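You operate a simulated robot arm through the tools that you are given. There is no shell and no other tool. Be economical: measure what you need, move in short steps, check, and stop when the job is done.

The job below is to be done with a simulated two-armed robot. You get a single attempt, and the scene is never put back.

Task
Take the clear jar that says "washers" from the third grey shelf from the bottom and put it on the second grey shelf from the bottom. Pick up the grey binder labelled "tests" from the top grey shelf with one hand, pass it to the other hand and put it on the desk fifty-nine. Take the silver can from the second grey shelf from the bottom and leave it on the top of the black cart. Put the purple spool on the silver plate on the desk fifty-nine. Put the silver block marked "AIR" from the bench fifty-seven on top of the white spool. Fetch the black knob from the bench fifty-seven and set it on top of the white binder. Put one of the white bottles from the bench fifty-seven on the silver pouch there. The order is free. Set down upright: clear jar, silver can, white bottle.

Only the result counts: the job must be done as asked and must still hold three seconds after the hand-in. Knocking over, shifting, dropping, spilling or breaking anything else fails it.

Robot
Two 7-joint arms with fingered hands on one trunk, on a base that drives. Base frame: it is fixed to the floor where the robot stands at the start and does not move with it; the origin is under the middle of the robot, x ahead of it, y to its left, z up. Lengths are in m, angles in degrees, forces in N, time in s.
The left shoulder is at the start at [0.05, 0.17, 1.314], the right one opposite. With the tool pointing down near the work surface each hand reaches from about 0.1 to 0.6 m from the robot's upright axis, wherever it stands, measured 20 degrees to its own side. Places, roughly: black knob (3x3x3 cm) [-3.5, 0.9, 0.8]; clear jar [0.75, -0.25, 1.25]; desk fifty-nine [0.8, 3, 0.8]; grey binder [0.75, -0.25, 1.75]; purple spool (8x8x8 cm) [0.7, -0.7, 1.6]; second grey shelf [0.8, -0.5, 0.6]; silver block [-3, 0, 0.75]; silver can [1, -0.75, 0.75]; silver plate [1, 3, 0.75]; silver pouch (9x13x2 cm) [-3.6, 1, 0.8]; top of the black cart [-0.5, 2.2, 0.8]; white binder [-3.5, 0.75, 0.75]; white bottle [-3.5, 1.25, 0.75]; white spool (8x8x8 cm) [-3.4, -0.1, 0.8]. Payload 4 kg a hand.
Tool frame (each hand has its own): the origin (TCP) lies between the finger pads and is the grasp point; the fingertips stand 0.026 m ahead of it; z points along the fingers, y is the line along which they close. The gripper opens to 0.132 m. The gripper's body begins 0.073 m behind the TCP. The gripper is a hand of 4 fingers: y runs from the thumb to the fingers, the wrist lies at [0, 0, -0.224] in the tool frame.
Orientation is that of the tool frame in the base frame, as a unit quaternion [w, x, y, z]. With the fingers straight down and closing along the base's y, the tool's x points along the base's -x, its y along +y and its z along -z.

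Tools
- The arms move only by the tool nudge_tool. It takes "left_targets", "right_targets" or both (then of equal length, played together; a hand with none holds still); each is a list of rows, each a list of 6 numbers: the shift along the base's x, y, z in units of 400 mm (1.0 is 400 mm), then the turn, a rotation vector about the base's x, y, z in units of 180 degrees (1.0 is 180 degrees). In form: [[x, y, z, rx, ry, rz], ...]. A call has 1 to 12 rows; each row is the pose to reach, as a shift and turn from the pose commanded when the call began. A call with a number of a shift or a turn outside -1 to 1 is refused whole. A row lasts 0.2 s, in which the tool goes at most 0.05 m and 8.6 degrees; a call with a longer step from one row to the next is refused whole. A pose out of reach is approached as far as the arm can. The call stops where the force on the tool passes 40 N (or 10 N more than at its start, if that is more) or the arm is blocked; 0.2 s more then pass. In this call time passes only in rows, and 0.2 s behind the last. It gives the time, the measured TCP pose, the force on the tool (base axes), the opening and the grip force at its end, in the units of the frame above (readings bear some noise), with the torque about the TCP (base axes, N m) and any sound that the robot's microphone picked up.
- Cameras (640 x 400 px; columns grow to the right, rows downward): "scene" is now at [0.1163, -0.0486, 1.518]; the picture's right is [-0.36, -0.93, 0.00], its down [-0.20, 0.08, -0.98] and it looks along [0.91, -0.35, -0.21] (base axes); focal length 214 px, centre (320, 200). "left" rides on the left gripper at [-0.073, 0.006, -0.094] in its tool frame; the picture's right is [-0.08, -1.00, 0.00], its down [0.79, -0.06, -0.62] and it looks along [0.61, -0.05, 0.79] (tool axes); focal length 230 px, centre (320, 200). "right" rides on the right gripper at [0.073, 0.006, -0.094] in its tool frame; the picture's right is [-0.08, 1.00, 0.00], its down [-0.78, -0.06, -0.62] and it looks along [-0.62, -0.05, 0.79] (tool axes); focal length 230 px, centre (320, 200). There is no depth. A picture from a camera that has moved, and an enlarged one, comes with that camera's place and axes in the base frame and with its lens. The place of the scene camera against the robot may be out by one fixed shift of up to 0.025 m in any direction.
- camera(camera): a new picture of that camera. The clock stands still meanwhile.
- lift_body(by): slides the trunk up (or, below 0, down) by that many m; the arms and the scene camera ride with it, the base frame stays. It gives what a move gives, with no picture.
- drive_base(legs): drives the robot by 1 to 6 legs, each [ahead, left, turn to the left] in m, m and degrees, along the robot's own axes; the way and the turn of a leg run together, so that a leg with both is an arc; at most 1.5 m and 180 degrees a leg. The arms and the cameras ride along, it lands a little off, and it stops where it bumps. It gives what a move gives.
- finger_targets(finger1, finger2, finger3, thumb_bend, hand): sets how far each is bent, from 0 (flat) to 1 (curled in); at 0.3 the hand is open as for a grip, at 0.7 the pads meet at the TCP. One left out holds its place. A second passes; each finger stops where it meets its share of the squeeze, and holds until it gets a number again. It is the only way to open and close the hand. It gives what a move gives, with no picture; readings hold the bend of each and the force on the fingers (four entries, about 0 where the hand has none), thumb and palm.
- pan_tilt(pan, tilt): turns the head with the scene camera to pan (to the left, within 80 degrees either way) and tilt (down, from -29 to 69), counted from straight ahead of the robot. It gives what a move gives.
- enlarge(camera, box): a new picture of the part [left, top, right, bottom] of that camera's present view, enlarged. The clock stands still meanwhile.
- close_job(): hands the job in; it is judged then, once.

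Go step by step. Nothing tells you exact positions but the pictures and the camera data: compare them with the known pose of the tool, close in by small moves and look again before you grip or let go. The budget is 217 turns and 220 pictures, counting those below and the enlarged ones. Unless the task says otherwise, let go and move clear before handing in, and close with one line.

The tools are called after ">>>" as name(argument=value, ...) on one line, values as JSON. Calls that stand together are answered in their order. nudge_tool: Moves the arms, as the interface text tells. Its arguments: {"type":"object","properties":{"left_targets":{"type":"array"},"right_targets":{"type":"array"}},"required":[]} The other tools are called the same way: lift_body (by) slides the trunk up or down; finger_targets (finger1, finger2, finger3, thumb_bend, hand) moves the fingers one by one; drive_base (legs) drives the base; pan_tilt (pan, tilt) turns the head that bears the scene camera; camera (camera) takes a picture; enlarge (camera, box) takes an enlarged picture of a part of a camera's view; close_job () hands the job in.

At the start:

```text
clock: 0.0
left_tcp_pos: [0.4959, -0.0102, 1.1502]
left_orientation: [0.0, 0.0, 1.0, -0.001]
left_ft_force: [0.0, 0.5, 0.6]
left_wrist_torque: [-0.04, 0.0, 0.0]
left_finger_gap: 0.1316
left_grip_force: 0.0
left_shape: jaw
left_bend: [0.3, 0.3, 0.3, 0.3]
left_finger forces: [0.1, 0.0, 0.0, 0.0, 0.0, 0.0]
right_tcp_pos: [0.3465, -0.4748, 1.0003]
right_orientation: [0.001, 0.001, 1.0, 0.0]
right_ft_force: [-0.8, 0.2, -0.3]
right_wrist_torque: [-0.02, 0.0, 0.05]
right_finger_gap: 0.1318
right_grip_force: 0.2
right_shape: jaw
right_bend: [0.3, 0.3, 0.3, 0.3]
right_finger forces: [0.0, 0.0, 0.0, 0.0, 0.0, 0.0]
trunk travel left (down, up): [-0.325, 0.026]
robot x, y, heading: [0.0029, 0.0012, -0.0]
head pan, tilt: [-21.2, 12.3]
```

scene: 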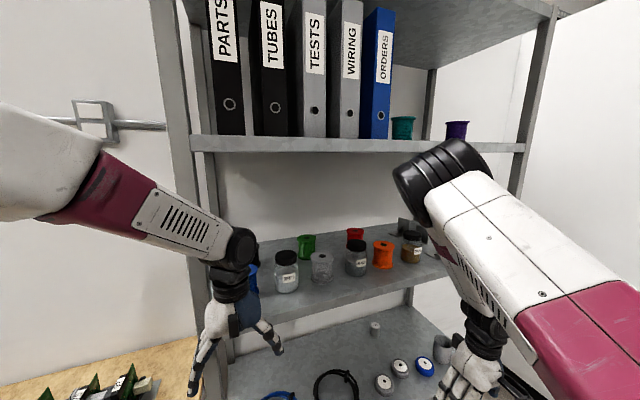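
right: 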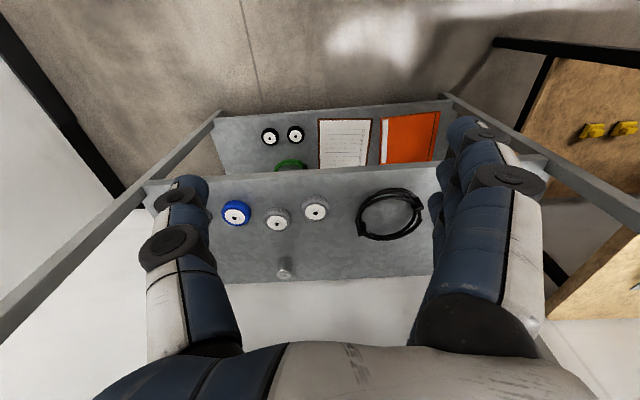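
left: 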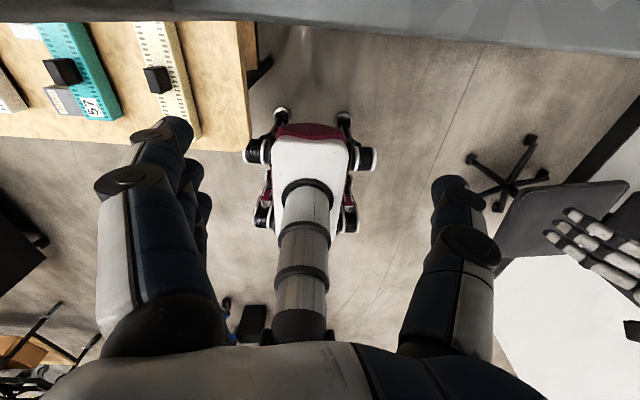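

I start by looking closer at the grey shelves before any move.

>>> enlarge(camera="scene", box=[180, 200, 480, 400])

>>> enlarge(camera="scene", box=[180, 0, 540, 200])

```text
2.00 times, centred on (330, 300) of scene
camera zoom: at [0.1163, -0.0486, 1.518], right [-0.36, -0.93, 0.0], down [-0.2, 0.08, -0.98], along [0.91, -0.35, -0.21], focal length 429 px, centre (300, 0)
```

zoom: 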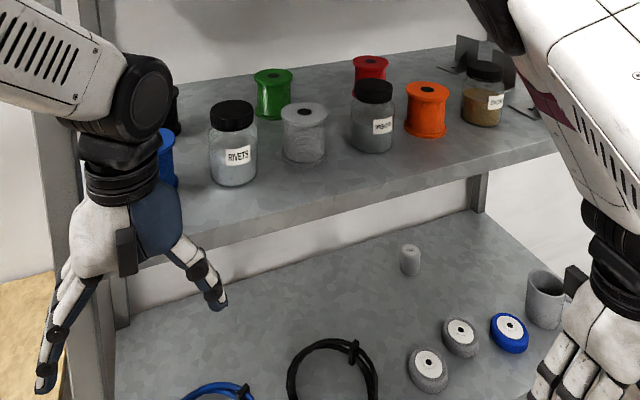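

```text
1.78 times, centred on (360, 100) of scene
camera zoom: at [0.1163, -0.0486, 1.518], right [-0.36, -0.93, 0.0], down [-0.2, 0.08, -0.98], along [0.91, -0.35, -0.21], focal length 381 px, centre (249, 378)
```

zoom: 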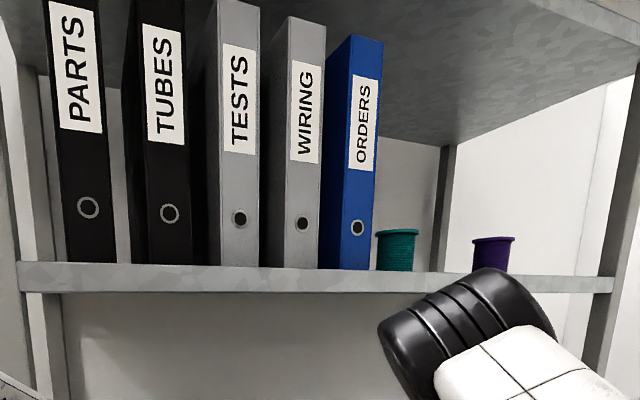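

The jars on the third shelf carry labels; I zoom in to read them.

>>> enlarge(camera="scene", box=[260, 215, 360, 300])

>>> enlarge(camera="scene", box=[340, 210, 460, 290])

```text
4.71 times, centred on (310, 258) of scene
camera zoom: at [0.1163, -0.0486, 1.518], right [-0.36, -0.93, 0.0], down [-0.2, 0.08, -0.98], along [0.91, -0.35, -0.21], focal length 1009 px, centre (367, -71)
```

zoom: 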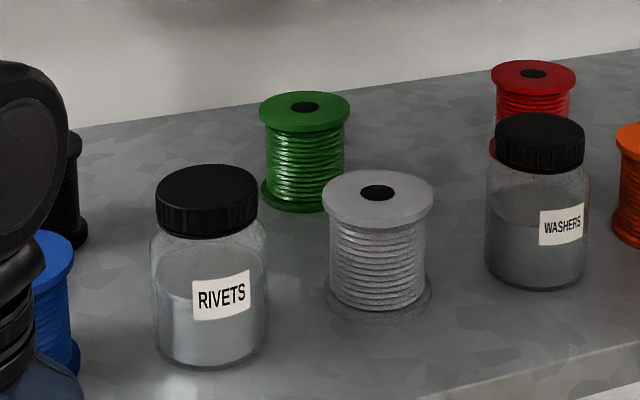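

```text
5.00 times, centred on (400, 250) of scene
camera zoom: at [0.1163, -0.0486, 1.518], right [-0.36, -0.93, 0.0], down [-0.2, 0.08, -0.98], along [0.91, -0.35, -0.21], focal length 1072 px, centre (-80, -50)
```

zoom: 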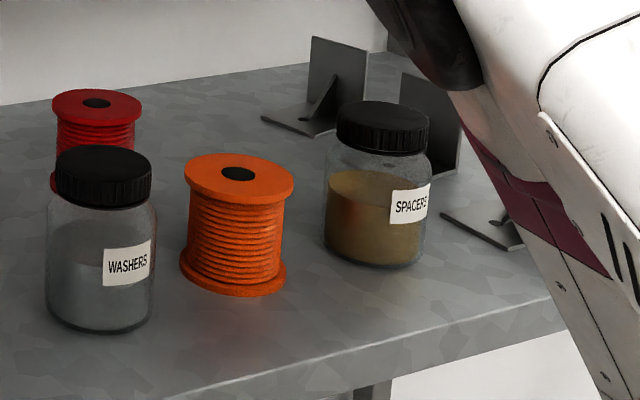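

The washers jar is the middle one, at about [0.70, -0.42], and the third shelf is at about z 1.11. Next I survey the surroundings with the head.

>>> pan_tilt(pan=75, tilt=25)

>>> camera(camera="scene")

>>> pan_tilt(pan=-78, tilt=25)

>>> camera(camera="scene")

```text
clock: 1.7
left_tcp_pos: [0.496, -0.0109, 1.149]
left_orientation: [0.0, 0.0, 1.0, 0.0]
left_ft_force: [0.8, -0.3, 0.9]
left_wrist_torque: [0.01, 0.0, 0.01]
left_finger_gap: 0.1318
left_grip_force: 0.2
left_shape: jaw
left_bend: [0.3, 0.3, 0.3, 0.3]
left_finger forces: [0.0, 0.0, 0.0, 0.1, 0.0, 0.1]
right_tcp_pos: [0.3479, -0.4761, 0.9992]
right_orientation: [0.001, 0.0, 1.0, 0.0]
right_ft_force: [0.5, 0.8, 0.5]
right_wrist_torque: [0.02, 0.02, -0.04]
right_finger_gap: 0.1319
right_grip_force: 0.1
right_shape: jaw
right_bend: [0.3, 0.3, 0.3, 0.3]
right_finger forces: [0.1, 0.0, 0.0, 0.0, 0.0, 0.0]
trunk travel left (down, up): [-0.325, 0.026]
robot x, y, heading: [0.0028, 0.0014, 0.1]
head pan, tilt: [75.0, 25.0]
```

```text
212 pictures are left
camera scene: at [0.0532, 0.0741, 1.4974], right [0.97, -0.26, 0.0], down [-0.11, -0.41, -0.91], along [0.24, 0.88, -0.42], focal length 214 px, centre (320, 200)
```

scene: 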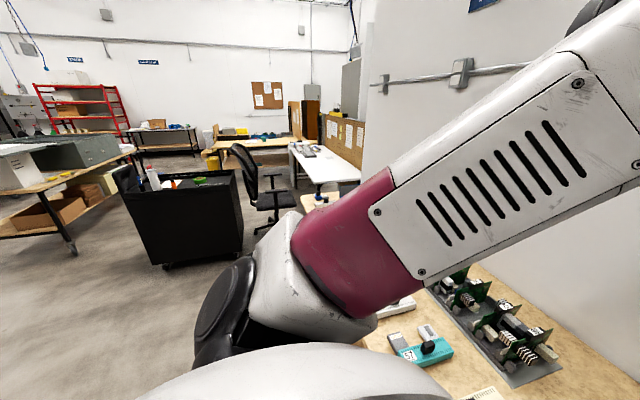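

```text
clock: 4.1
left_tcp_pos: [0.4966, -0.0105, 1.1513]
left_orientation: [-0.001, 0.0, 1.0, 0.0]
left_ft_force: [-0.6, -0.9, -0.5]
left_wrist_torque: [0.01, -0.02, 0.01]
left_finger_gap: 0.132
left_grip_force: 0.1
left_shape: jaw
left_bend: [0.3, 0.3, 0.3, 0.3]
left_finger forces: [0.0, 0.0, 0.0, 0.1, 0.0, 0.1]
right_tcp_pos: [0.347, -0.4753, 0.9997]
right_orientation: [0.0, 0.0, 1.0, 0.0]
right_ft_force: [0.7, 0.2, -0.6]
right_wrist_torque: [-0.03, -0.01, 0.02]
right_finger_gap: 0.1319
right_grip_force: 0.2
right_shape: jaw
right_bend: [0.3, 0.3, 0.3, 0.3]
right_finger forces: [0.0, 0.0, 0.1, 0.0, 0.0, 0.0]
trunk travel left (down, up): [-0.325, 0.026]
robot x, y, heading: [-0.0008, 0.0002, 0.1]
head pan, tilt: [-78.0, 25.0]
```

```text
211 pictures are left
camera scene: at [0.0485, -0.105, 1.4974], right [-0.98, -0.21, 0.0], down [-0.09, 0.41, -0.91], along [0.19, -0.89, -0.42], focal length 214 px, centre (320, 200)
```

scene: 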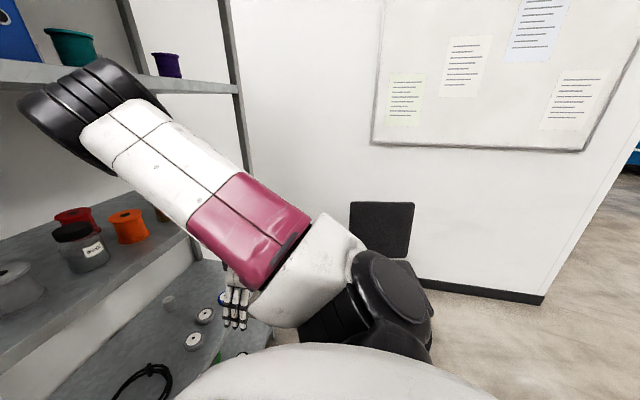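

The path backward and to the left has a bench close by, with a cart and desk further off. Now I look down at the second shelf.

>>> pan_tilt(pan=-30, tilt=38)

>>> camera(camera="scene")

>>> enlarge(camera="right", box=[140, 90, 460, 290])

```text
clock: 5.3
left_tcp_pos: [0.4959, -0.01, 1.1493]
left_orientation: [0.001, 0.0, 1.0, 0.0]
left_ft_force: [0.6, -0.7, 0.0]
left_wrist_torque: [0.0, -0.02, -0.01]
left_finger_gap: 0.1317
left_grip_force: 0.1
left_shape: jaw
left_bend: [0.3, 0.3, 0.3, 0.3]
left_finger forces: [0.0, 0.0, 0.1, 0.0, 0.0, 0.0]
right_tcp_pos: [0.3474, -0.4761, 1.0005]
right_orientation: [0.0, 0.0, 1.0, -0.001]
right_ft_force: [1.4, 1.0, 0.5]
right_wrist_torque: [0.02, -0.01, 0.01]
right_finger_gap: 0.1317
right_grip_force: 0.1
right_shape: jaw
right_bend: [0.3, 0.3, 0.3, 0.3]
right_finger forces: [0.0, 0.1, 0.0, 0.0, 0.1, 0.0]
trunk travel left (down, up): [-0.325, 0.026]
robot x, y, heading: [-0.0039, -0.0046, -0.1]
head pan, tilt: [-30.0, 38.0]
```

```text
210 pictures are left
camera scene: at [0.104, -0.0582, 1.4771], right [-0.5, -0.87, 0.0], down [-0.53, 0.31, -0.79], along [0.68, -0.39, -0.62], focal length 214 px, centre (320, 200)
```

scene: 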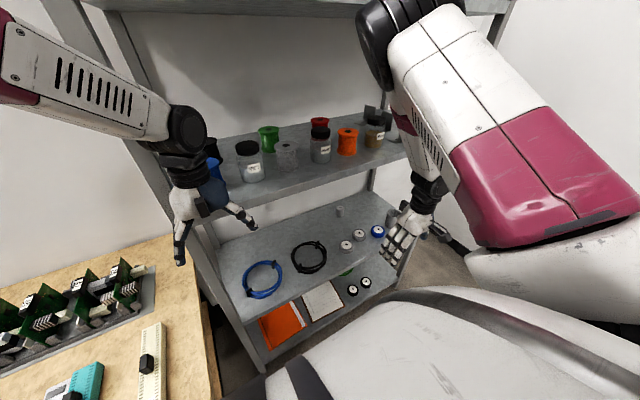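

```text
2.00 times, centred on (300, 190) of right
camera zoom: at [0.275, -0.4689, 1.0942], right [0.08, 1.0, 0.0], down [0.78, -0.06, 0.62], along [0.62, -0.05, -0.79], focal length 460 px, centre (360, 220)
```

zoom: 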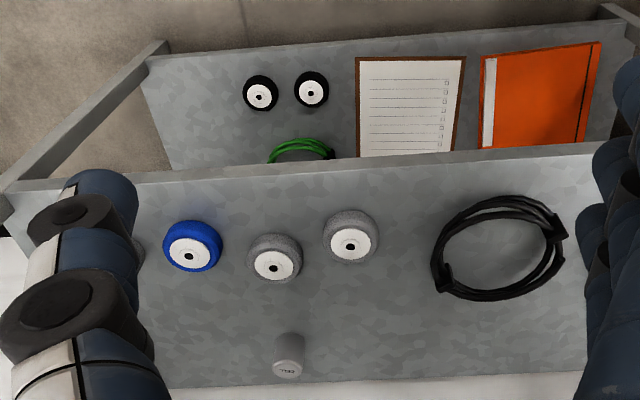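

The second shelf is at about z 0.57, and its can is hidden behind the right hand. I drive right a little so that I face the shelf, keeping clear of the chair near [-0.06, -1.25].

>>> drive_base(legs=[[-0.03, -0.35, 0]])

>>> pan_tilt(pan=-10, tilt=25)

>>> camera(camera="scene")

>>> camera(camera="right")

```text
clock: 8.9
left_tcp_pos: [0.4662, -0.3638, 1.1508]
left_orientation: [0.001, -0.001, 1.0, -0.001]
left_ft_force: [-0.2, -0.8, -0.8]
left_wrist_torque: [0.02, 0.03, 0.01]
left_finger_gap: 0.1317
left_grip_force: 0.1
left_shape: jaw
left_bend: [0.3, 0.3, 0.3, 0.3]
left_finger forces: [0.1, 0.0, 0.1, 0.0, 0.0, 0.0]
right_tcp_pos: [0.3173, -0.8292, 1.0002]
right_orientation: [0.0, -0.001, 1.0, 0.001]
right_ft_force: [0.7, -0.2, 0.2]
right_wrist_torque: [-0.01, -0.02, 0.0]
right_finger_gap: 0.1316
right_grip_force: 0.2
right_shape: jaw
right_bend: [0.3, 0.3, 0.3, 0.3]
right_finger forces: [0.0, 0.0, 0.1, 0.0, 0.0, 0.1]
trunk travel left (down, up): [-0.325, 0.026]
robot x, y, heading: [-0.0275, -0.3531, 0.2]
head pan, tilt: [-30.0, 38.0]
```

```text
clock: 9.8
left_tcp_pos: [0.4667, -0.363, 1.1496]
left_orientation: [0.001, -0.001, 1.0, 0.0]
left_ft_force: [-0.5, -0.1, 0.4]
left_wrist_torque: [0.02, -0.02, 0.0]
left_finger_gap: 0.1317
left_grip_force: 0.2
left_shape: jaw
left_bend: [0.3, 0.3, 0.3, 0.3]
left_finger forces: [0.0, 0.0, 0.1, 0.0, 0.1, 0.1]
right_tcp_pos: [0.3176, -0.8281, 0.9999]
right_orientation: [0.0, -0.001, 1.0, 0.001]
right_ft_force: [0.0, 0.0, 0.3]
right_wrist_torque: [-0.02, -0.01, -0.01]
right_finger_gap: 0.1317
right_grip_force: 0.0
right_shape: jaw
right_bend: [0.3, 0.3, 0.3, 0.3]
right_finger forces: [0.0, 0.0, 0.0, 0.0, 0.0, 0.0]
trunk travel left (down, up): [-0.325, 0.026]
robot x, y, heading: [-0.0288, -0.3544, 0.2]
head pan, tilt: [-10.0, 25.0]
```

```text
208 pictures are left
camera scene: at [0.0906, -0.3848, 1.4974], right [-0.17, -0.98, 0.0], down [-0.42, 0.07, -0.91], along [0.89, -0.16, -0.42], focal length 214 px, centre (320, 200)
```

scene: 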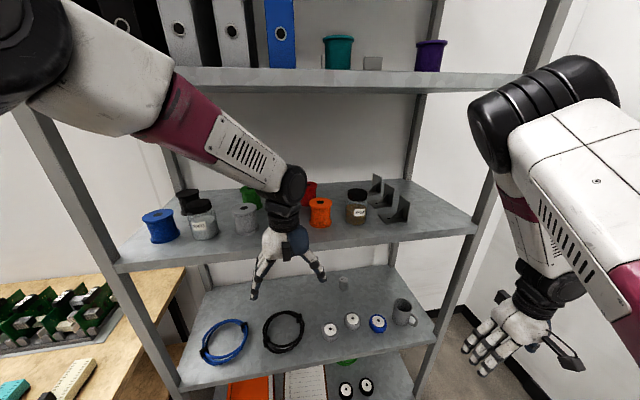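

```text
207 pictures are left
camera right: at [0.2462, -0.8225, 1.0942], right [0.08, 1.0, 0.0], down [0.78, -0.06, 0.62], along [0.62, -0.05, -0.79], focal length 230 px, centre (320, 200)
```

right: 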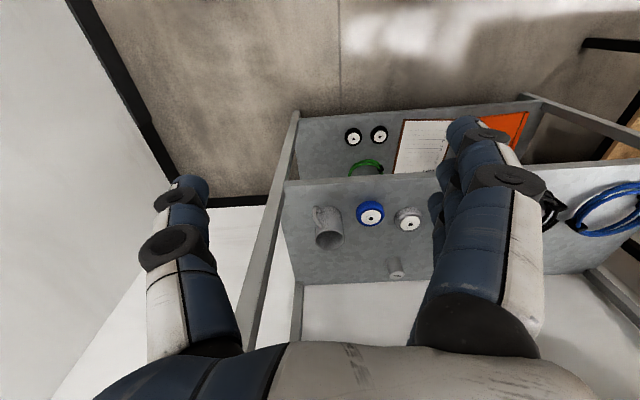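

On the second shelf I see a mug with a handle and a small cylinder near the back, which fits the rough place of the silver can. I check both closely.

>>> enlarge(camera="right", box=[270, 170, 450, 290])

>>> enlarge(camera="scene", box=[120, 170, 440, 390])

>>> camera(camera="left")

```text
3.33 times, centred on (360, 230) of right
camera zoom: at [0.2462, -0.8225, 1.0942], right [0.08, 1.0, 0.0], down [0.78, -0.06, 0.62], along [0.62, -0.05, -0.79], focal length 767 px, centre (187, 100)
```

zoom: 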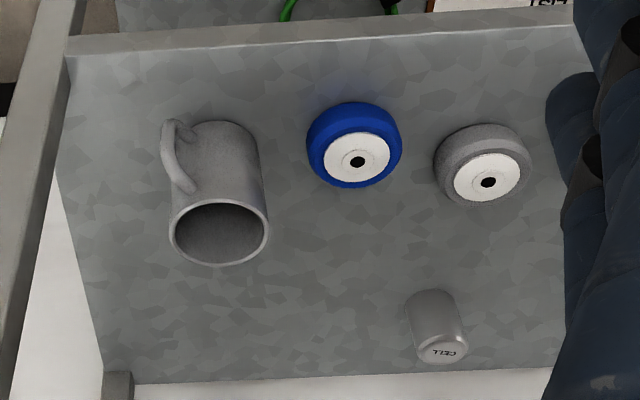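

```text
1.82 times, centred on (280, 280) of scene
camera zoom: at [0.0906, -0.3848, 1.4974], right [-0.17, -0.98, 0.0], down [-0.42, 0.07, -0.91], along [0.89, -0.16, -0.42], focal length 390 px, centre (393, 54)
```

zoom: 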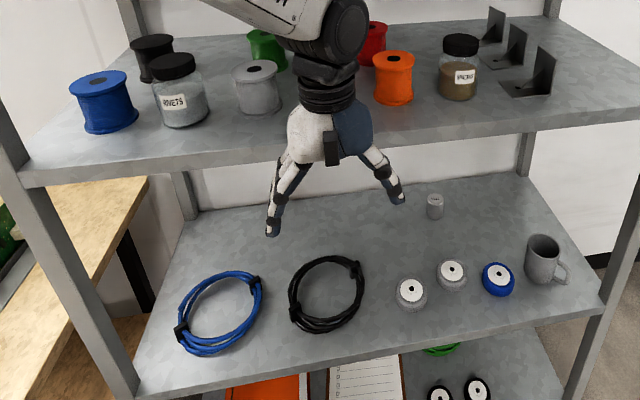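

```text
204 pictures are left
camera left: at [0.5415, -0.3586, 1.2433], right [0.08, -1.0, 0.0], down [-0.79, -0.06, 0.62], along [-0.61, -0.05, -0.79], focal length 230 px, centre (320, 200)
```

left: 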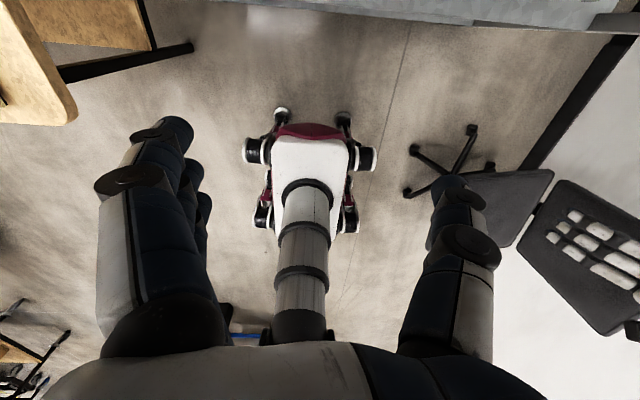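

The cylinder marked "CELL" must be the silver can. For the jar I tilt the left hand forward by 45° at a pre-grasp height and look through its camera.

>>> nudge_tool(left_targets=[[0, -0.02, 0.05, 0, -0.042, 0], [0, -0.05, 0.1, 0, -0.083, 0], [0, -0.08, 0.15, 0, -0.125, 0], [0, -0.1, 0.2, 0, -0.167, 0], [0, -0.12, 0.25, 0, -0.208, 0], [0, -0.14, 0.25, 0, -0.25, 0]])

>>> camera(camera="left")

>>> camera(camera="scene")

```text
clock: 11.4
left_tcp_pos: [0.4869, -0.4014, 1.3045]
left_orientation: [0.37, -0.03, 0.928, -0.046]
left_ft_force: [0.3, 0.5, 1.1]
left_wrist_torque: [0.02, -0.03, 0.01]
left_finger_gap: 0.1319
left_grip_force: 0.2
left_shape: jaw
left_bend: [0.3, 0.3, 0.3, 0.3]
left_finger forces: [0.0, 0.0, 0.0, 0.1, 0.1, 0.0]
left hand out of reach, approached as far as the arm can: row 6
right_tcp_pos: [0.3192, -0.8283, 0.9994]
right_orientation: [0.0, -0.001, 1.0, 0.001]
right_ft_force: [0.4, -0.5, -1.1]
right_wrist_torque: [-0.02, 0.01, 0.03]
right_finger_gap: 0.1317
right_grip_force: 0.1
right_shape: jaw
right_bend: [0.3, 0.3, 0.3, 0.3]
right_finger forces: [0.0, 0.0, 0.0, 0.1, 0.0, 0.0]
trunk travel left (down, up): [-0.325, 0.026]
robot x, y, heading: [-0.0266, -0.357, 0.2]
head pan, tilt: [-10.0, 25.0]
stopped in row 6 (left hand): the arm was blocked; the commanded pose is now the measured one
```

```text
203 pictures are left
camera left: at [0.4777, -0.3846, 1.4208], right [0.08, -0.98, 0.16], down [-0.99, -0.09, -0.08], along [0.1, -0.15, -0.98], focal length 230 px, centre (320, 200)
```

left: 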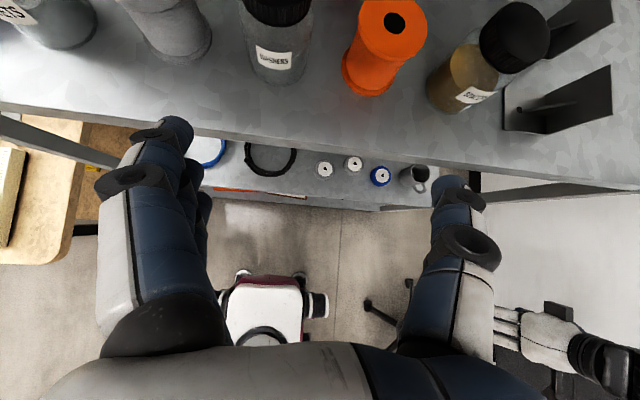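

```text
202 pictures are left
camera scene: at [0.0908, -0.3844, 1.4974], right [-0.17, -0.98, 0.0], down [-0.42, 0.07, -0.91], along [0.89, -0.16, -0.42], focal length 214 px, centre (320, 200)
```

scene: 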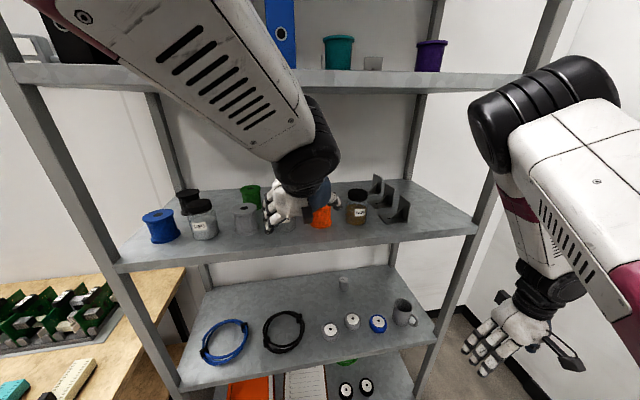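

The left hand is tilted about 43° and its camera sees the washers jar near y -0.36. I move forward a bit to a point in front of the jar and look again.

>>> nudge_tool(left_targets=[[0.05, 0.02, 0, 0, 0, 0], [0.1, 0.05, -0.03, 0, 0, 0], [0.15, 0.08, -0.06, 0, 0, 0]])

>>> camera(camera="left")

```text
clock: 12.4
left_tcp_pos: [0.551, -0.3595, 1.31]
left_orientation: [0.373, -0.058, 0.922, -0.085]
left_ft_force: [-0.4, -0.2, 0.6]
left_wrist_torque: [0.01, 0.0, -0.03]
left_finger_gap: 0.1319
left_grip_force: 0.0
left_shape: jaw
left_bend: [0.3, 0.3, 0.3, 0.3]
left_finger forces: [0.1, 0.0, 0.0, 0.0, 0.1, 0.0]
right_tcp_pos: [0.3191, -0.8291, 1.0005]
right_orientation: [0.001, -0.001, 1.0, 0.0]
right_ft_force: [-0.4, -0.2, -0.4]
right_wrist_torque: [-0.02, -0.03, 0.01]
right_finger_gap: 0.1319
right_grip_force: 0.1
right_shape: jaw
right_bend: [0.3, 0.3, 0.3, 0.3]
right_finger forces: [0.0, 0.1, 0.0, 0.0, 0.0, 0.1]
trunk travel left (down, up): [-0.325, 0.026]
robot x, y, heading: [-0.0303, -0.3512, -0.0]
head pan, tilt: [-10.0, 25.0]
stopped in row 3 (left hand): the arm was blocked; the commanded pose is now the measured one
```

```text
201 pictures are left
camera left: at [0.5403, -0.332, 1.425], right [0.1, -0.96, 0.25], down [-0.99, -0.12, -0.08], along [0.11, -0.24, -0.96], focal length 230 px, centre (320, 200)
```

left: 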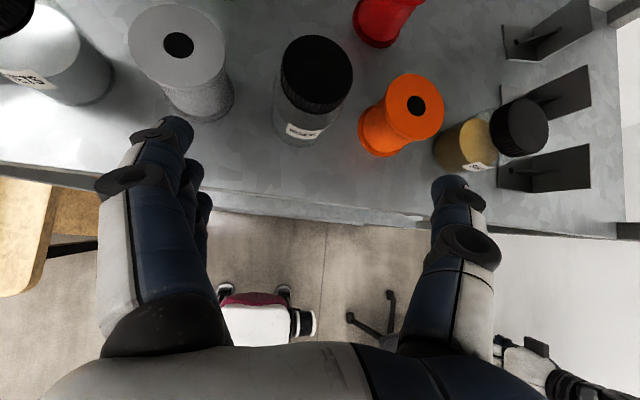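

The arm did not follow the downward part, which suggests a joint limit in this folded pose. I test a small straight move down and forward.

>>> nudge_tool(left_targets=[[0.0, 0, -0.05, 0, 0, 0], [0.0, 0, -0.1, 0, 0, 0]])

>>> nudge_tool(right_targets=[[0.0, 0, 0.05, 0, -0.042, 0], [0, 0, 0.1, 0, -0.083, 0], [0, 0, 0.15, 0, -0.125, 0], [0, 0, 0.2, 0, -0.167, 0], [0, 0, 0.25, 0, -0.208, 0], [0, 0, 0.3, 0, -0.25, 0]])

```text
clock: 13.2
left_tcp_pos: [0.5584, -0.3503, 1.2981]
left_orientation: [0.377, -0.086, 0.914, -0.121]
left_ft_force: [-0.6, -0.3, 0.5]
left_wrist_torque: [0.02, 0.02, 0.0]
left_finger_gap: 0.1319
left_grip_force: 0.2
left_shape: jaw
left_bend: [0.3, 0.3, 0.3, 0.3]
left_finger forces: [0.0, 0.0, 0.1, 0.1, 0.0, 0.0]
right_tcp_pos: [0.3183, -0.8284, 0.9998]
right_orientation: [0.002, -0.001, 1.0, 0.0]
right_ft_force: [-0.5, -0.4, 0.6]
right_wrist_torque: [-0.02, 0.01, -0.04]
right_finger_gap: 0.1318
right_grip_force: 0.1
right_shape: jaw
right_bend: [0.3, 0.3, 0.3, 0.3]
right_finger forces: [0.0, 0.0, 0.0, 0.0, 0.1, 0.1]
trunk travel left (down, up): [-0.325, 0.026]
robot x, y, heading: [-0.0301, -0.3545, 0.1]
head pan, tilt: [-10.0, 25.0]
stopped in row 2 (left hand): the arm was blocked; the commanded pose is now the measured one
```

```text
clock: 14.6
left_tcp_pos: [0.5588, -0.3506, 1.299]
left_orientation: [0.377, -0.085, 0.914, -0.122]
left_ft_force: [0.2, -0.7, -0.5]
left_wrist_torque: [0.05, 0.0, -0.01]
left_finger_gap: 0.132
left_grip_force: 0.1
left_shape: jaw
left_bend: [0.3, 0.3, 0.3, 0.3]
left_finger forces: [0.0, 0.0, 0.0, 0.0, 0.0, 0.0]
right_tcp_pos: [0.3172, -0.8295, 1.1196]
right_orientation: [0.384, -0.001, 0.924, 0.0]
right_ft_force: [-0.9, -1.0, 0.3]
right_wrist_torque: [-0.03, 0.01, 0.0]
right_finger_gap: 0.1317
right_grip_force: 0.0
right_shape: jaw
right_bend: [0.3, 0.3, 0.3, 0.3]
right_finger forces: [0.0, 0.0, 0.0, 0.0, 0.0, 0.0]
trunk travel left (down, up): [-0.325, 0.026]
robot x, y, heading: [-0.0311, -0.3532, -0.0]
head pan, tilt: [-10.0, 25.0]
```

The right hand tilts forward freely, so it should do the shelf work, and its camera then looks level ahead. I bring the left hand back to its first pose.

>>> nudge_tool(left_targets=[[-0.08, 0.01, 0.0, 0.013, 0.041, -0.009], [-0.16, 0.02, -0.03, 0.027, 0.083, -0.019], [-0.24, 0.03, -0.1, 0.04, 0.124, -0.028], [-0.3, 0.04, -0.18, 0.053, 0.165, -0.037], [-0.3, 0.05, -0.26, 0.067, 0.207, -0.047], [-0.3, 0.05, -0.32, 0.08, 0.248, -0.056]])

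>>> camera(camera="scene")

```text
clock: 16.0
left_tcp_pos: [0.4489, -0.3258, 1.1848]
left_orientation: [0.003, -0.011, 0.999, -0.032]
left_ft_force: [-0.6, 0.1, -0.9]
left_wrist_torque: [0.02, 0.01, -0.01]
left_finger_gap: 0.1318
left_grip_force: 0.1
left_shape: jaw
left_bend: [0.3, 0.3, 0.3, 0.3]
left_finger forces: [0.0, 0.1, 0.1, 0.0, 0.0, 0.0]
right_tcp_pos: [0.3192, -0.8278, 1.1193]
right_orientation: [0.382, -0.001, 0.924, 0.0]
right_ft_force: [0.0, -0.1, -0.3]
right_wrist_torque: [-0.01, 0.02, 0.0]
right_finger_gap: 0.1321
right_grip_force: 0.0
right_shape: jaw
right_bend: [0.3, 0.3, 0.3, 0.3]
right_finger forces: [0.2, 0.1, 0.1, 0.1, 0.0, 0.0]
trunk travel left (down, up): [-0.325, 0.026]
robot x, y, heading: [-0.0276, -0.3553, 0.1]
head pan, tilt: [-10.0, 25.0]
```

```text
200 pictures are left
camera scene: at [0.0919, -0.3846, 1.4972], right [-0.17, -0.99, 0.0], down [-0.42, 0.07, -0.91], along [0.89, -0.16, -0.42], focal length 214 px, centre (320, 200)
```

scene: 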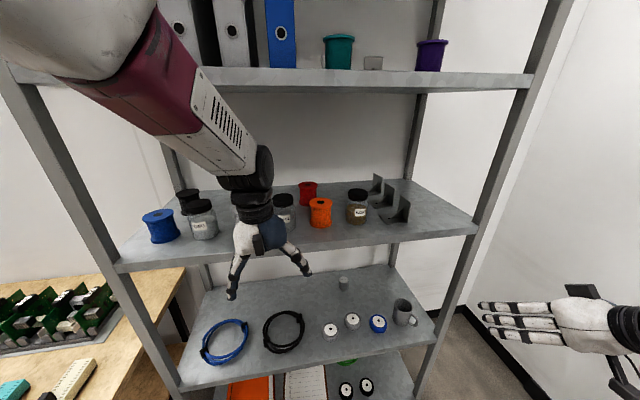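

The left hand is back. I try rolling it half a turn about the vertical so that it mirrors the right hand, first about 100°.

>>> nudge_tool(left_targets=[[-0.02, 0.02, 0, 0, 0, 0.046], [-0.04, 0.04, 0, 0, 0, 0.092], [-0.06, 0.06, 0, 0, 0, 0.138], [-0.08, 0.08, 0, 0, 0, 0.184], [-0.1, 0.1, 0, 0, 0, 0.23], [-0.1, 0.1, 0, 0, 0, 0.276], [-0.1, 0.1, 0, 0, 0, 0.322], [-0.1, 0.1, 0, 0, 0, 0.368], [-0.1, 0.1, 0, 0, 0, 0.414], [-0.1, 0.1, 0, 0, 0, 0.46], [-0.1, 0.1, 0, 0, 0, 0.506], [-0.1, 0.1, 0, 0, 0, 0.552]])

```text
clock: 18.6
left_tcp_pos: [0.393, -0.2281, 1.1631]
left_orientation: [0.042, 0.762, -0.644, 0.047]
left_ft_force: [-0.8, -0.1, 0.5]
left_wrist_torque: [0.01, -0.01, 0.01]
left_finger_gap: 0.1318
left_grip_force: 0.1
left_shape: jaw
left_bend: [0.3, 0.3, 0.3, 0.3]
left_finger forces: [0.1, 0.1, 0.0, 0.0, 0.0, 0.1]
left hand out of reach, approached as far as the arm can: row 10, 11, 12
right_tcp_pos: [0.3177, -0.8286, 1.1193]
right_orientation: [0.383, 0.0, 0.924, 0.0]
right_ft_force: [-0.3, 0.2, -0.8]
right_wrist_torque: [-0.04, -0.03, 0.03]
right_finger_gap: 0.1317
right_grip_force: 0.1
right_shape: jaw
right_bend: [0.3, 0.3, 0.3, 0.3]
right_finger forces: [0.1, 0.0, 0.1, 0.0, 0.0, 0.0]
trunk travel left (down, up): [-0.325, 0.026]
robot x, y, heading: [-0.0317, -0.3525, 0.1]
head pan, tilt: [-10.0, 25.0]
```

That way ends near 100°, so I turn the left hand the other way.

>>> nudge_tool(left_targets=[[0, 0, 0, 0, 0, -0.046], [0, 0, 0, 0, 0, -0.092], [0, 0, 0, 0, 0, -0.138], [0, 0, 0, 0, 0, -0.184], [0, 0, 0, 0, 0, -0.23], [0, 0, 0, 0, 0, -0.276], [0, 0, 0, 0, 0, -0.322], [0, 0, 0, 0, 0, -0.368], [0, 0, 0, 0, 0, -0.414], [0, 0, 0, 0, 0, -0.46], [0, 0, 0, 0, 0, -0.506], [0, 0, 0, 0, 0, -0.552]])

>>> nudge_tool(left_targets=[[0, 0, 0, 0, 0, -0.046], [0, 0, 0, 0, 0, -0.092], [0, 0, 0, 0, 0, -0.138], [0, 0, 0, 0, 0, -0.184], [0, 0, 0, 0, 0, -0.23], [0, 0, 0, 0, 0, -0.276], [0, 0, 0, 0, 0, -0.322], [0, 0, 0, 0, 0, -0.368], [0, 0, 0, 0, 0, -0.414], [0, 0, 0, 0, 0, -0.46], [0, 0, 0, 0, 0, -0.506], [0, 0, 0, 0, 0, -0.552]])

>>> nudge_tool(left_targets=[[0, 0, 0, 0, 0, -0.046], [0, 0, 0, 0, 0, -0.092], [0, 0, 0, 0, 0, -0.138], [0, 0, 0, 0, 0, -0.184], [0, 0, 0, 0, 0, -0.23], [0, 0, 0, 0, 0, -0.276], [0, 0, 0, 0, 0, -0.322], [0, 0, 0, 0, 0, -0.368], [0, 0, 0, 0, 0, -0.414], [0, 0, 0, 0, 0, -0.44]])

```text
clock: 21.2
left_tcp_pos: [0.3878, -0.2255, 1.152]
left_orientation: [-0.002, 0.006, 1.0, 0.0]
left_ft_force: [-0.2, -1.0, -0.5]
left_wrist_torque: [-0.03, -0.01, -0.02]
left_finger_gap: 0.1319
left_grip_force: 0.1
left_shape: jaw
left_bend: [0.3, 0.3, 0.3, 0.3]
left_finger forces: [0.0, 0.0, 0.0, 0.1, 0.0, 0.1]
right_tcp_pos: [0.318, -0.8286, 1.1191]
right_orientation: [0.383, -0.001, 0.924, -0.001]
right_ft_force: [0.1, 0.7, -0.6]
right_wrist_torque: [0.01, -0.01, 0.0]
right_finger_gap: 0.1318
right_grip_force: 0.0
right_shape: jaw
right_bend: [0.3, 0.3, 0.3, 0.3]
right_finger forces: [0.0, 0.1, 0.0, 0.1, 0.0, 0.1]
trunk travel left (down, up): [-0.325, 0.026]
robot x, y, heading: [-0.0272, -0.3562, 0.1]
head pan, tilt: [-10.0, 25.0]
```

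```text
clock: 23.8
left_tcp_pos: [0.3884, -0.2259, 1.1505]
left_orientation: [0.0, 0.765, 0.644, 0.004]
left_ft_force: [-0.8, 0.2, 1.0]
left_wrist_torque: [-0.04, 0.0, -0.01]
left_finger_gap: 0.1321
left_grip_force: 0.2
left_shape: jaw
left_bend: [0.3, 0.3, 0.3, 0.3]
left_finger forces: [0.1, 0.0, 0.0, 0.0, 0.1, 0.0]
right_tcp_pos: [0.3183, -0.8292, 1.1197]
right_orientation: [0.383, -0.001, 0.924, 0.0]
right_ft_force: [0.8, 0.7, -0.6]
right_wrist_torque: [0.0, -0.01, -0.01]
right_finger_gap: 0.1317
right_grip_force: 0.2
right_shape: jaw
right_bend: [0.3, 0.3, 0.3, 0.3]
right_finger forces: [0.1, 0.0, 0.0, 0.0, 0.1, 0.0]
trunk travel left (down, up): [-0.325, 0.026]
robot x, y, heading: [-0.0301, -0.3566, -0.1]
head pan, tilt: [-10.0, 25.0]
```

```text
clock: 26.0
left_tcp_pos: [0.3872, -0.226, 1.1518]
left_orientation: [0.003, 1.0, 0.008, 0.003]
left_ft_force: [0.3, -0.1, -0.6]
left_wrist_torque: [-0.01, -0.01, 0.06]
left_finger_gap: 0.1318
left_grip_force: 0.0
left_shape: jaw
left_bend: [0.3, 0.3, 0.3, 0.3]
left_finger forces: [0.0, 0.0, 0.1, 0.0, 0.0, 0.1]
right_tcp_pos: [0.3187, -0.8277, 1.1197]
right_orientation: [0.383, -0.001, 0.924, 0.001]
right_ft_force: [0.0, -0.9, -0.4]
right_wrist_torque: [0.01, -0.01, 0.01]
right_finger_gap: 0.132
right_grip_force: 0.1
right_shape: jaw
right_bend: [0.3, 0.3, 0.3, 0.3]
right_finger forces: [0.0, 0.1, 0.1, 0.1, 0.1, 0.1]
trunk travel left (down, up): [-0.325, 0.026]
robot x, y, heading: [-0.0313, -0.3528, 0.1]
head pan, tilt: [-10.0, 25.0]
```

The left hand is now the mirror of the right one, with its camera behind it looking ahead. I tilt it forward 45° in front of the jar.

>>> nudge_tool(left_targets=[[0, -0.06, 0.05, 0, -0.042, 0], [0.05, -0.12, 0.1, 0, -0.083, 0], [0.1, -0.18, 0.15, 0, -0.125, 0], [0.15, -0.24, 0.18, 0, -0.167, 0], [0.2, -0.3, 0.2, 0, -0.208, 0], [0.26, -0.36, 0.22, 0, -0.25, 0]])

>>> camera(camera="left")

>>> camera(camera="scene")

```text
clock: 27.6
left_tcp_pos: [0.4956, -0.3639, 1.2677]
left_orientation: [0.051, 0.921, 0.039, 0.385]
left_ft_force: [0.1, -0.1, -0.6]
left_wrist_torque: [-0.02, 0.02, -0.04]
left_finger_gap: 0.1317
left_grip_force: 0.0
left_shape: jaw
left_bend: [0.3, 0.3, 0.3, 0.3]
left_finger forces: [0.1, 0.1, 0.1, 0.0, 0.1, 0.0]
right_tcp_pos: [0.3179, -0.8273, 1.1201]
right_orientation: [0.383, 0.0, 0.924, -0.001]
right_ft_force: [-0.3, 0.9, -0.8]
right_wrist_torque: [-0.01, -0.04, -0.03]
right_finger_gap: 0.1317
right_grip_force: 0.1
right_shape: jaw
right_bend: [0.3, 0.3, 0.3, 0.3]
right_finger forces: [0.2, 0.0, 0.0, 0.0, 0.1, 0.0]
trunk travel left (down, up): [-0.325, 0.026]
robot x, y, heading: [-0.0275, -0.3547, 0.1]
head pan, tilt: [-10.0, 25.0]
stopped in row 6 (left hand): the arm was blocked; the commanded pose is now the measured one
```

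```text
199 pictures are left
camera left: at [0.3803, -0.3727, 1.282], right [-0.09, 0.98, -0.18], down [0.11, 0.19, 0.98], along [0.99, 0.07, -0.12], focal length 230 px, centre (320, 200)
```

left: 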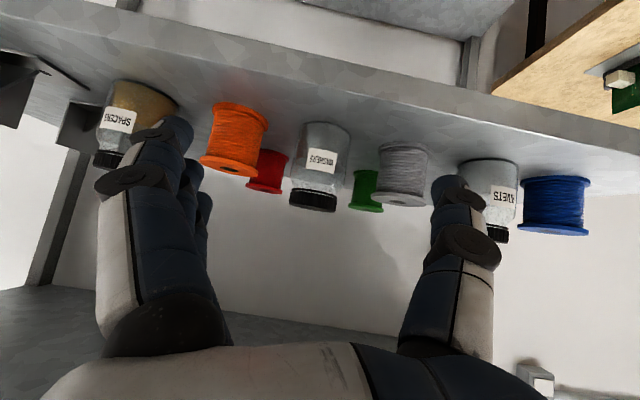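

```text
198 pictures are left
camera scene: at [0.0904, -0.3838, 1.4974], right [-0.17, -0.98, 0.0], down [-0.42, 0.07, -0.91], along [0.89, -0.16, -0.42], focal length 214 px, centre (320, 200)
```

scene: 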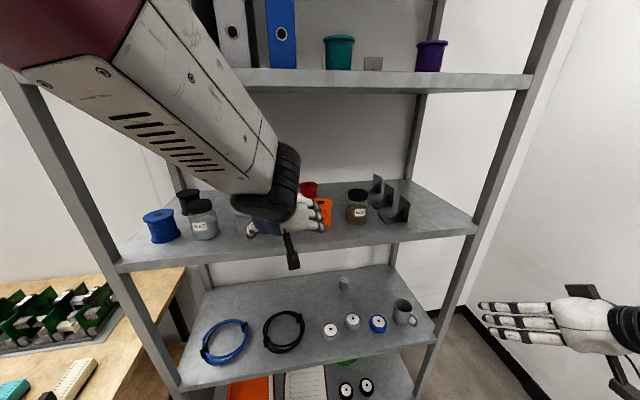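

Both rolls of the left arm jam when it reaches inward across the body, so the right arm should do this with the base further left. Two hand views put the jar at about [0.665, -0.36] with the shelf surface at about z 1.145. I fold the left hand back and drive left.

>>> nudge_tool(left_targets=[[-0.1, 0.06, -0.03, 0.006, 0.042, -0.004], [-0.2, 0.12, -0.08, 0.011, 0.084, -0.009], [-0.265, 0.18, -0.12, 0.017, 0.126, -0.013], [-0.265, 0.24, -0.18, 0.022, 0.168, -0.017], [-0.265, 0.3, -0.24, 0.028, 0.21, -0.022], [-0.265, 0.345, -0.29, 0.033, 0.252, -0.026]])

>>> drive_base(legs=[[0, 0.3, 0]])

>>> nudge_tool(right_targets=[[0.05, 0, 0.05, 0, 0, 0], [0.1, 0.04, 0.1, 0, 0, 0], [0.15, 0.08, 0.15, 0, 0, 0], [0.2, 0.12, 0.2, 0, 0, 0], [0.25, 0.16, 0.25, 0, 0, 0], [0.3, 0.2, 0.3, 0, 0, 0], [0.35, 0.25, 0.3, 0, 0, 0]])

>>> camera(camera="right")

>>> camera(camera="scene")

```text
refused: row 2 steps farther than a row can; nothing moved
```

```text
clock: 30.8
left_tcp_pos: [0.4954, -0.0604, 1.2687]
left_orientation: [0.05, 0.921, 0.038, 0.385]
left_ft_force: [1.2, 0.6, -0.4]
left_wrist_torque: [0.0, 0.03, 0.0]
left_finger_gap: 0.1318
left_grip_force: 0.0
left_shape: jaw
left_bend: [0.3, 0.3, 0.3, 0.3]
left_finger forces: [0.1, 0.0, 0.0, 0.0, 0.1, 0.1]
right_tcp_pos: [0.3175, -0.523, 1.1199]
right_orientation: [0.382, 0.0, 0.924, 0.0]
right_ft_force: [0.4, -0.4, 0.2]
right_wrist_torque: [-0.01, 0.0, -0.03]
right_finger_gap: 0.1319
right_grip_force: 0.0
right_shape: jaw
right_bend: [0.3, 0.3, 0.3, 0.3]
right_finger forces: [0.0, 0.0, 0.0, 0.0, 0.0, 0.0]
trunk travel left (down, up): [-0.325, 0.026]
robot x, y, heading: [-0.0284, -0.0456, -0.2]
head pan, tilt: [-10.0, 25.0]
```

```text
clock: 32.4
left_tcp_pos: [0.4962, -0.0599, 1.2679]
left_orientation: [0.05, 0.921, 0.039, 0.385]
left_ft_force: [0.5, 0.1, 0.0]
left_wrist_torque: [0.0, -0.01, 0.01]
left_finger_gap: 0.132
left_grip_force: 0.2
left_shape: jaw
left_bend: [0.3, 0.3, 0.3, 0.3]
left_finger forces: [0.0, 0.0, 0.0, 0.1, 0.1, 0.1]
right_tcp_pos: [0.4602, -0.4234, 1.241]
right_orientation: [0.383, 0.001, 0.924, -0.001]
right_ft_force: [-0.5, 0.2, -0.7]
right_wrist_torque: [-0.03, 0.02, -0.02]
right_finger_gap: 0.132
right_grip_force: 0.0
right_shape: jaw
right_bend: [0.3, 0.3, 0.3, 0.3]
right_finger forces: [0.0, 0.1, 0.0, 0.0, 0.0, 0.1]
trunk travel left (down, up): [-0.325, 0.026]
robot x, y, heading: [-0.0287, -0.0488, -0.0]
head pan, tilt: [-10.0, 25.0]
```

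```text
197 pictures are left
camera right: at [0.3423, -0.4171, 1.2565], right [0.06, 1.0, 0.05], down [0.12, -0.06, 0.99], along [0.99, -0.05, -0.12], focal length 230 px, centre (320, 200)
```

right: 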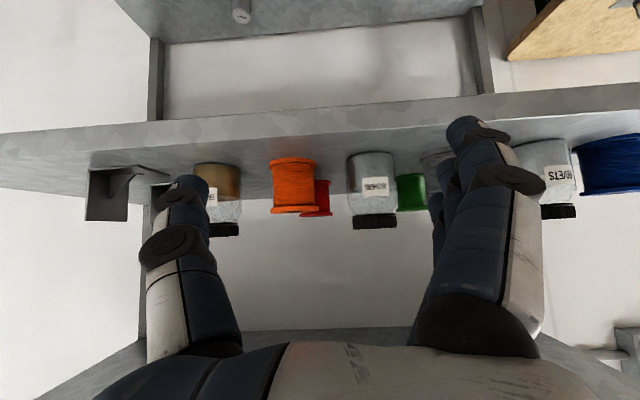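

```text
196 pictures are left
camera scene: at [0.0913, -0.0788, 1.4973], right [-0.17, -0.98, 0.0], down [-0.42, 0.07, -0.91], along [0.89, -0.16, -0.42], focal length 214 px, centre (320, 200)
```

scene: 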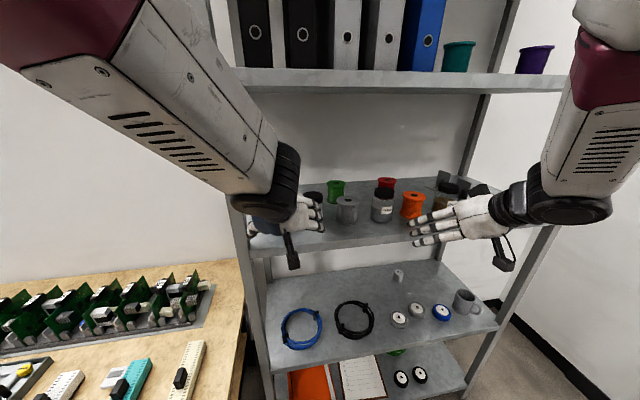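

The right hand is in front of the shelf, with the washers jar slightly to its left. I enlarge to measure it.

>>> enlarge(camera="right", box=[240, 90, 440, 240])

>>> nudge_tool(left_targets=[[-0.06, 0.03, -0.03, 0.006, 0.042, -0.004], [-0.12, 0.06, -0.08, 0.011, 0.084, -0.009], [-0.17, 0.09, -0.12, 0.017, 0.126, -0.013], [-0.22, 0.12, -0.18, 0.022, 0.168, -0.017], [-0.24, 0.15, -0.24, 0.028, 0.21, -0.022], [-0.265, 0.18, -0.29, 0.033, 0.252, -0.026]])

```text
2.67 times, centred on (340, 165) of right
camera zoom: at [0.3423, -0.4171, 1.2565], right [0.06, 1.0, 0.05], down [0.12, -0.06, 0.99], along [0.99, -0.05, -0.12], focal length 614 px, centre (267, 293)
```

zoom: 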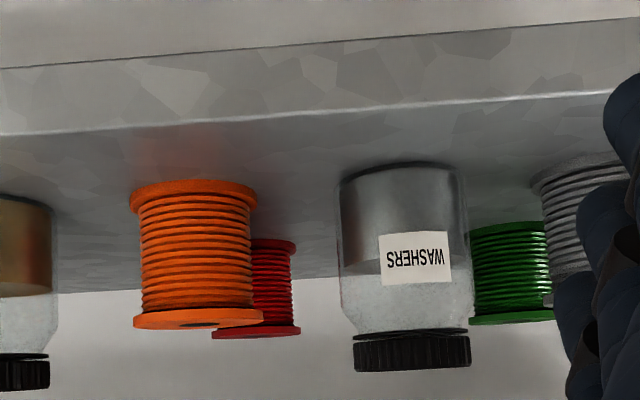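

```text
clock: 33.8
left_tcp_pos: [0.3905, 0.0113, 1.1518]
left_orientation: [0.001, 1.0, -0.002, -0.002]
left_ft_force: [1.0, -0.3, -0.2]
left_wrist_torque: [-0.01, 0.01, 0.01]
left_finger_gap: 0.132
left_grip_force: 0.0
left_shape: jaw
left_bend: [0.3, 0.3, 0.3, 0.3]
left_finger forces: [0.1, 0.1, 0.0, 0.0, 0.0, 0.0]
right_tcp_pos: [0.459, -0.4235, 1.241]
right_orientation: [0.383, 0.001, 0.924, -0.002]
right_ft_force: [-0.1, -0.4, 0.8]
right_wrist_torque: [0.01, 0.02, -0.02]
right_finger_gap: 0.1319
right_grip_force: 0.1
right_shape: jaw
right_bend: [0.3, 0.3, 0.3, 0.3]
right_finger forces: [0.0, 0.1, 0.1, 0.1, 0.1, 0.0]
trunk travel left (down, up): [-0.325, 0.026]
robot x, y, heading: [-0.0292, -0.0466, 0.0]
head pan, tilt: [-10.0, 25.0]
```

The jar stands on the shelf at z ≈1.16, is about 0.10 tall and 0.068 wide, and is centred near [0.665, -0.36]. The grey spool is about 3 cm to its left, so I partly close the right hand first.

>>> finger_targets(hand="right", finger1=0.4, finger2=0.4, finger3=0.4, thumb_bend=0.4)

>>> nudge_tool(right_targets=[[0.05, 0.05, 0.05, 0, 0, 0], [0.1, 0.1, 0.09, 0, 0, 0], [0.15, 0.15, 0.09, 0, 0, 0], [0.2, 0.155, 0.09, 0, 0, 0], [0.25, 0.155, 0.09, 0, 0, 0]])

>>> camera(camera="right")

>>> camera(camera="scene")

```text
clock: 34.8
left_tcp_pos: [0.3896, 0.0107, 1.1524]
left_orientation: [0.001, 1.0, -0.002, 0.0]
left_ft_force: [0.4, -0.1, -0.1]
left_wrist_torque: [0.02, -0.02, 0.0]
left_finger_gap: 0.1319
left_grip_force: 0.0
left_shape: jaw
left_bend: [0.3, 0.3, 0.3, 0.3]
left_finger forces: [0.0, 0.0, 0.0, 0.1, 0.0, 0.0]
right_tcp_pos: [0.4592, -0.4247, 1.2414]
right_orientation: [0.382, 0.001, 0.924, -0.001]
right_ft_force: [-0.3, 0.0, 0.2]
right_wrist_torque: [0.01, 0.02, -0.01]
right_finger_gap: 0.1047
right_grip_force: 0.1
right_shape: fingers
right_bend: [0.4, 0.4, 0.4, 0.4]
right_finger forces: [0.0, 0.1, 0.0, 0.0, 0.0, 0.0]
trunk travel left (down, up): [-0.325, 0.026]
robot x, y, heading: [-0.0299, -0.0475, -0.2]
head pan, tilt: [-10.0, 25.0]
```

```text
clock: 36.0
left_tcp_pos: [0.3901, 0.0099, 1.1524]
left_orientation: [0.001, 1.0, -0.003, 0.0]
left_ft_force: [0.0, 0.4, 0.4]
left_wrist_torque: [0.01, 0.0, 0.03]
left_finger_gap: 0.1321
left_grip_force: 0.0
left_shape: jaw
left_bend: [0.3, 0.3, 0.3, 0.3]
left_finger forces: [0.0, 0.1, 0.0, 0.1, 0.0, 0.1]
right_tcp_pos: [0.5591, -0.3625, 1.2769]
right_orientation: [0.383, 0.0, 0.924, -0.001]
right_ft_force: [0.2, -0.4, -0.8]
right_wrist_torque: [0.0, 0.05, -0.01]
right_finger_gap: 0.1042
right_grip_force: 0.1
right_shape: fingers
right_bend: [0.4, 0.4, 0.4, 0.4]
right_finger forces: [0.0, 0.0, 0.0, 0.0, 0.0, 0.1]
trunk travel left (down, up): [-0.325, 0.026]
robot x, y, heading: [-0.0271, -0.046, -0.2]
head pan, tilt: [-10.0, 25.0]
```

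```text
194 pictures are left
camera right: at [0.4412, -0.3556, 1.292], right [0.06, 1.0, 0.05], down [0.12, -0.06, 0.99], along [0.99, -0.05, -0.12], focal length 230 px, centre (320, 200)
```

right: 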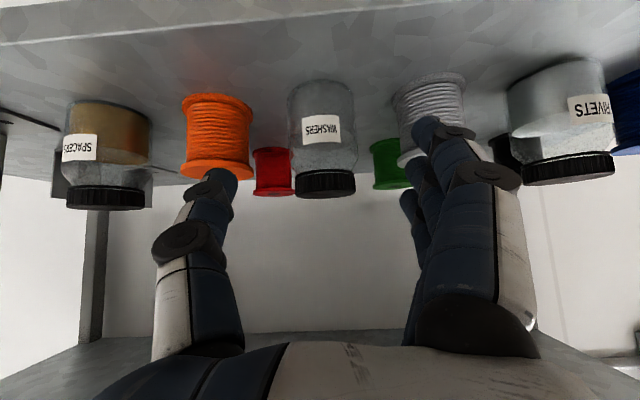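

```text
193 pictures are left
camera scene: at [0.0912, -0.0793, 1.4973], right [-0.17, -0.98, 0.0], down [-0.42, 0.07, -0.91], along [0.89, -0.16, -0.42], focal length 214 px, centre (320, 200)
```

scene: 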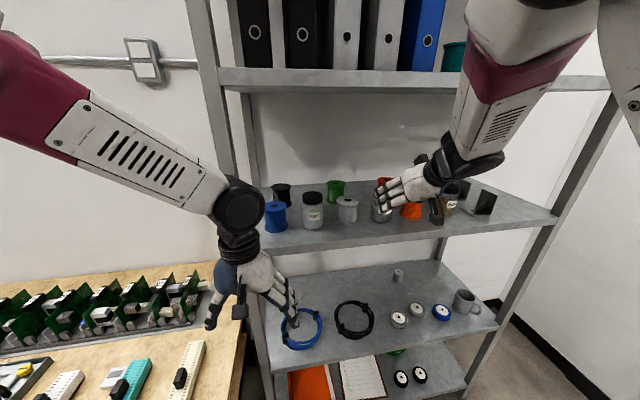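

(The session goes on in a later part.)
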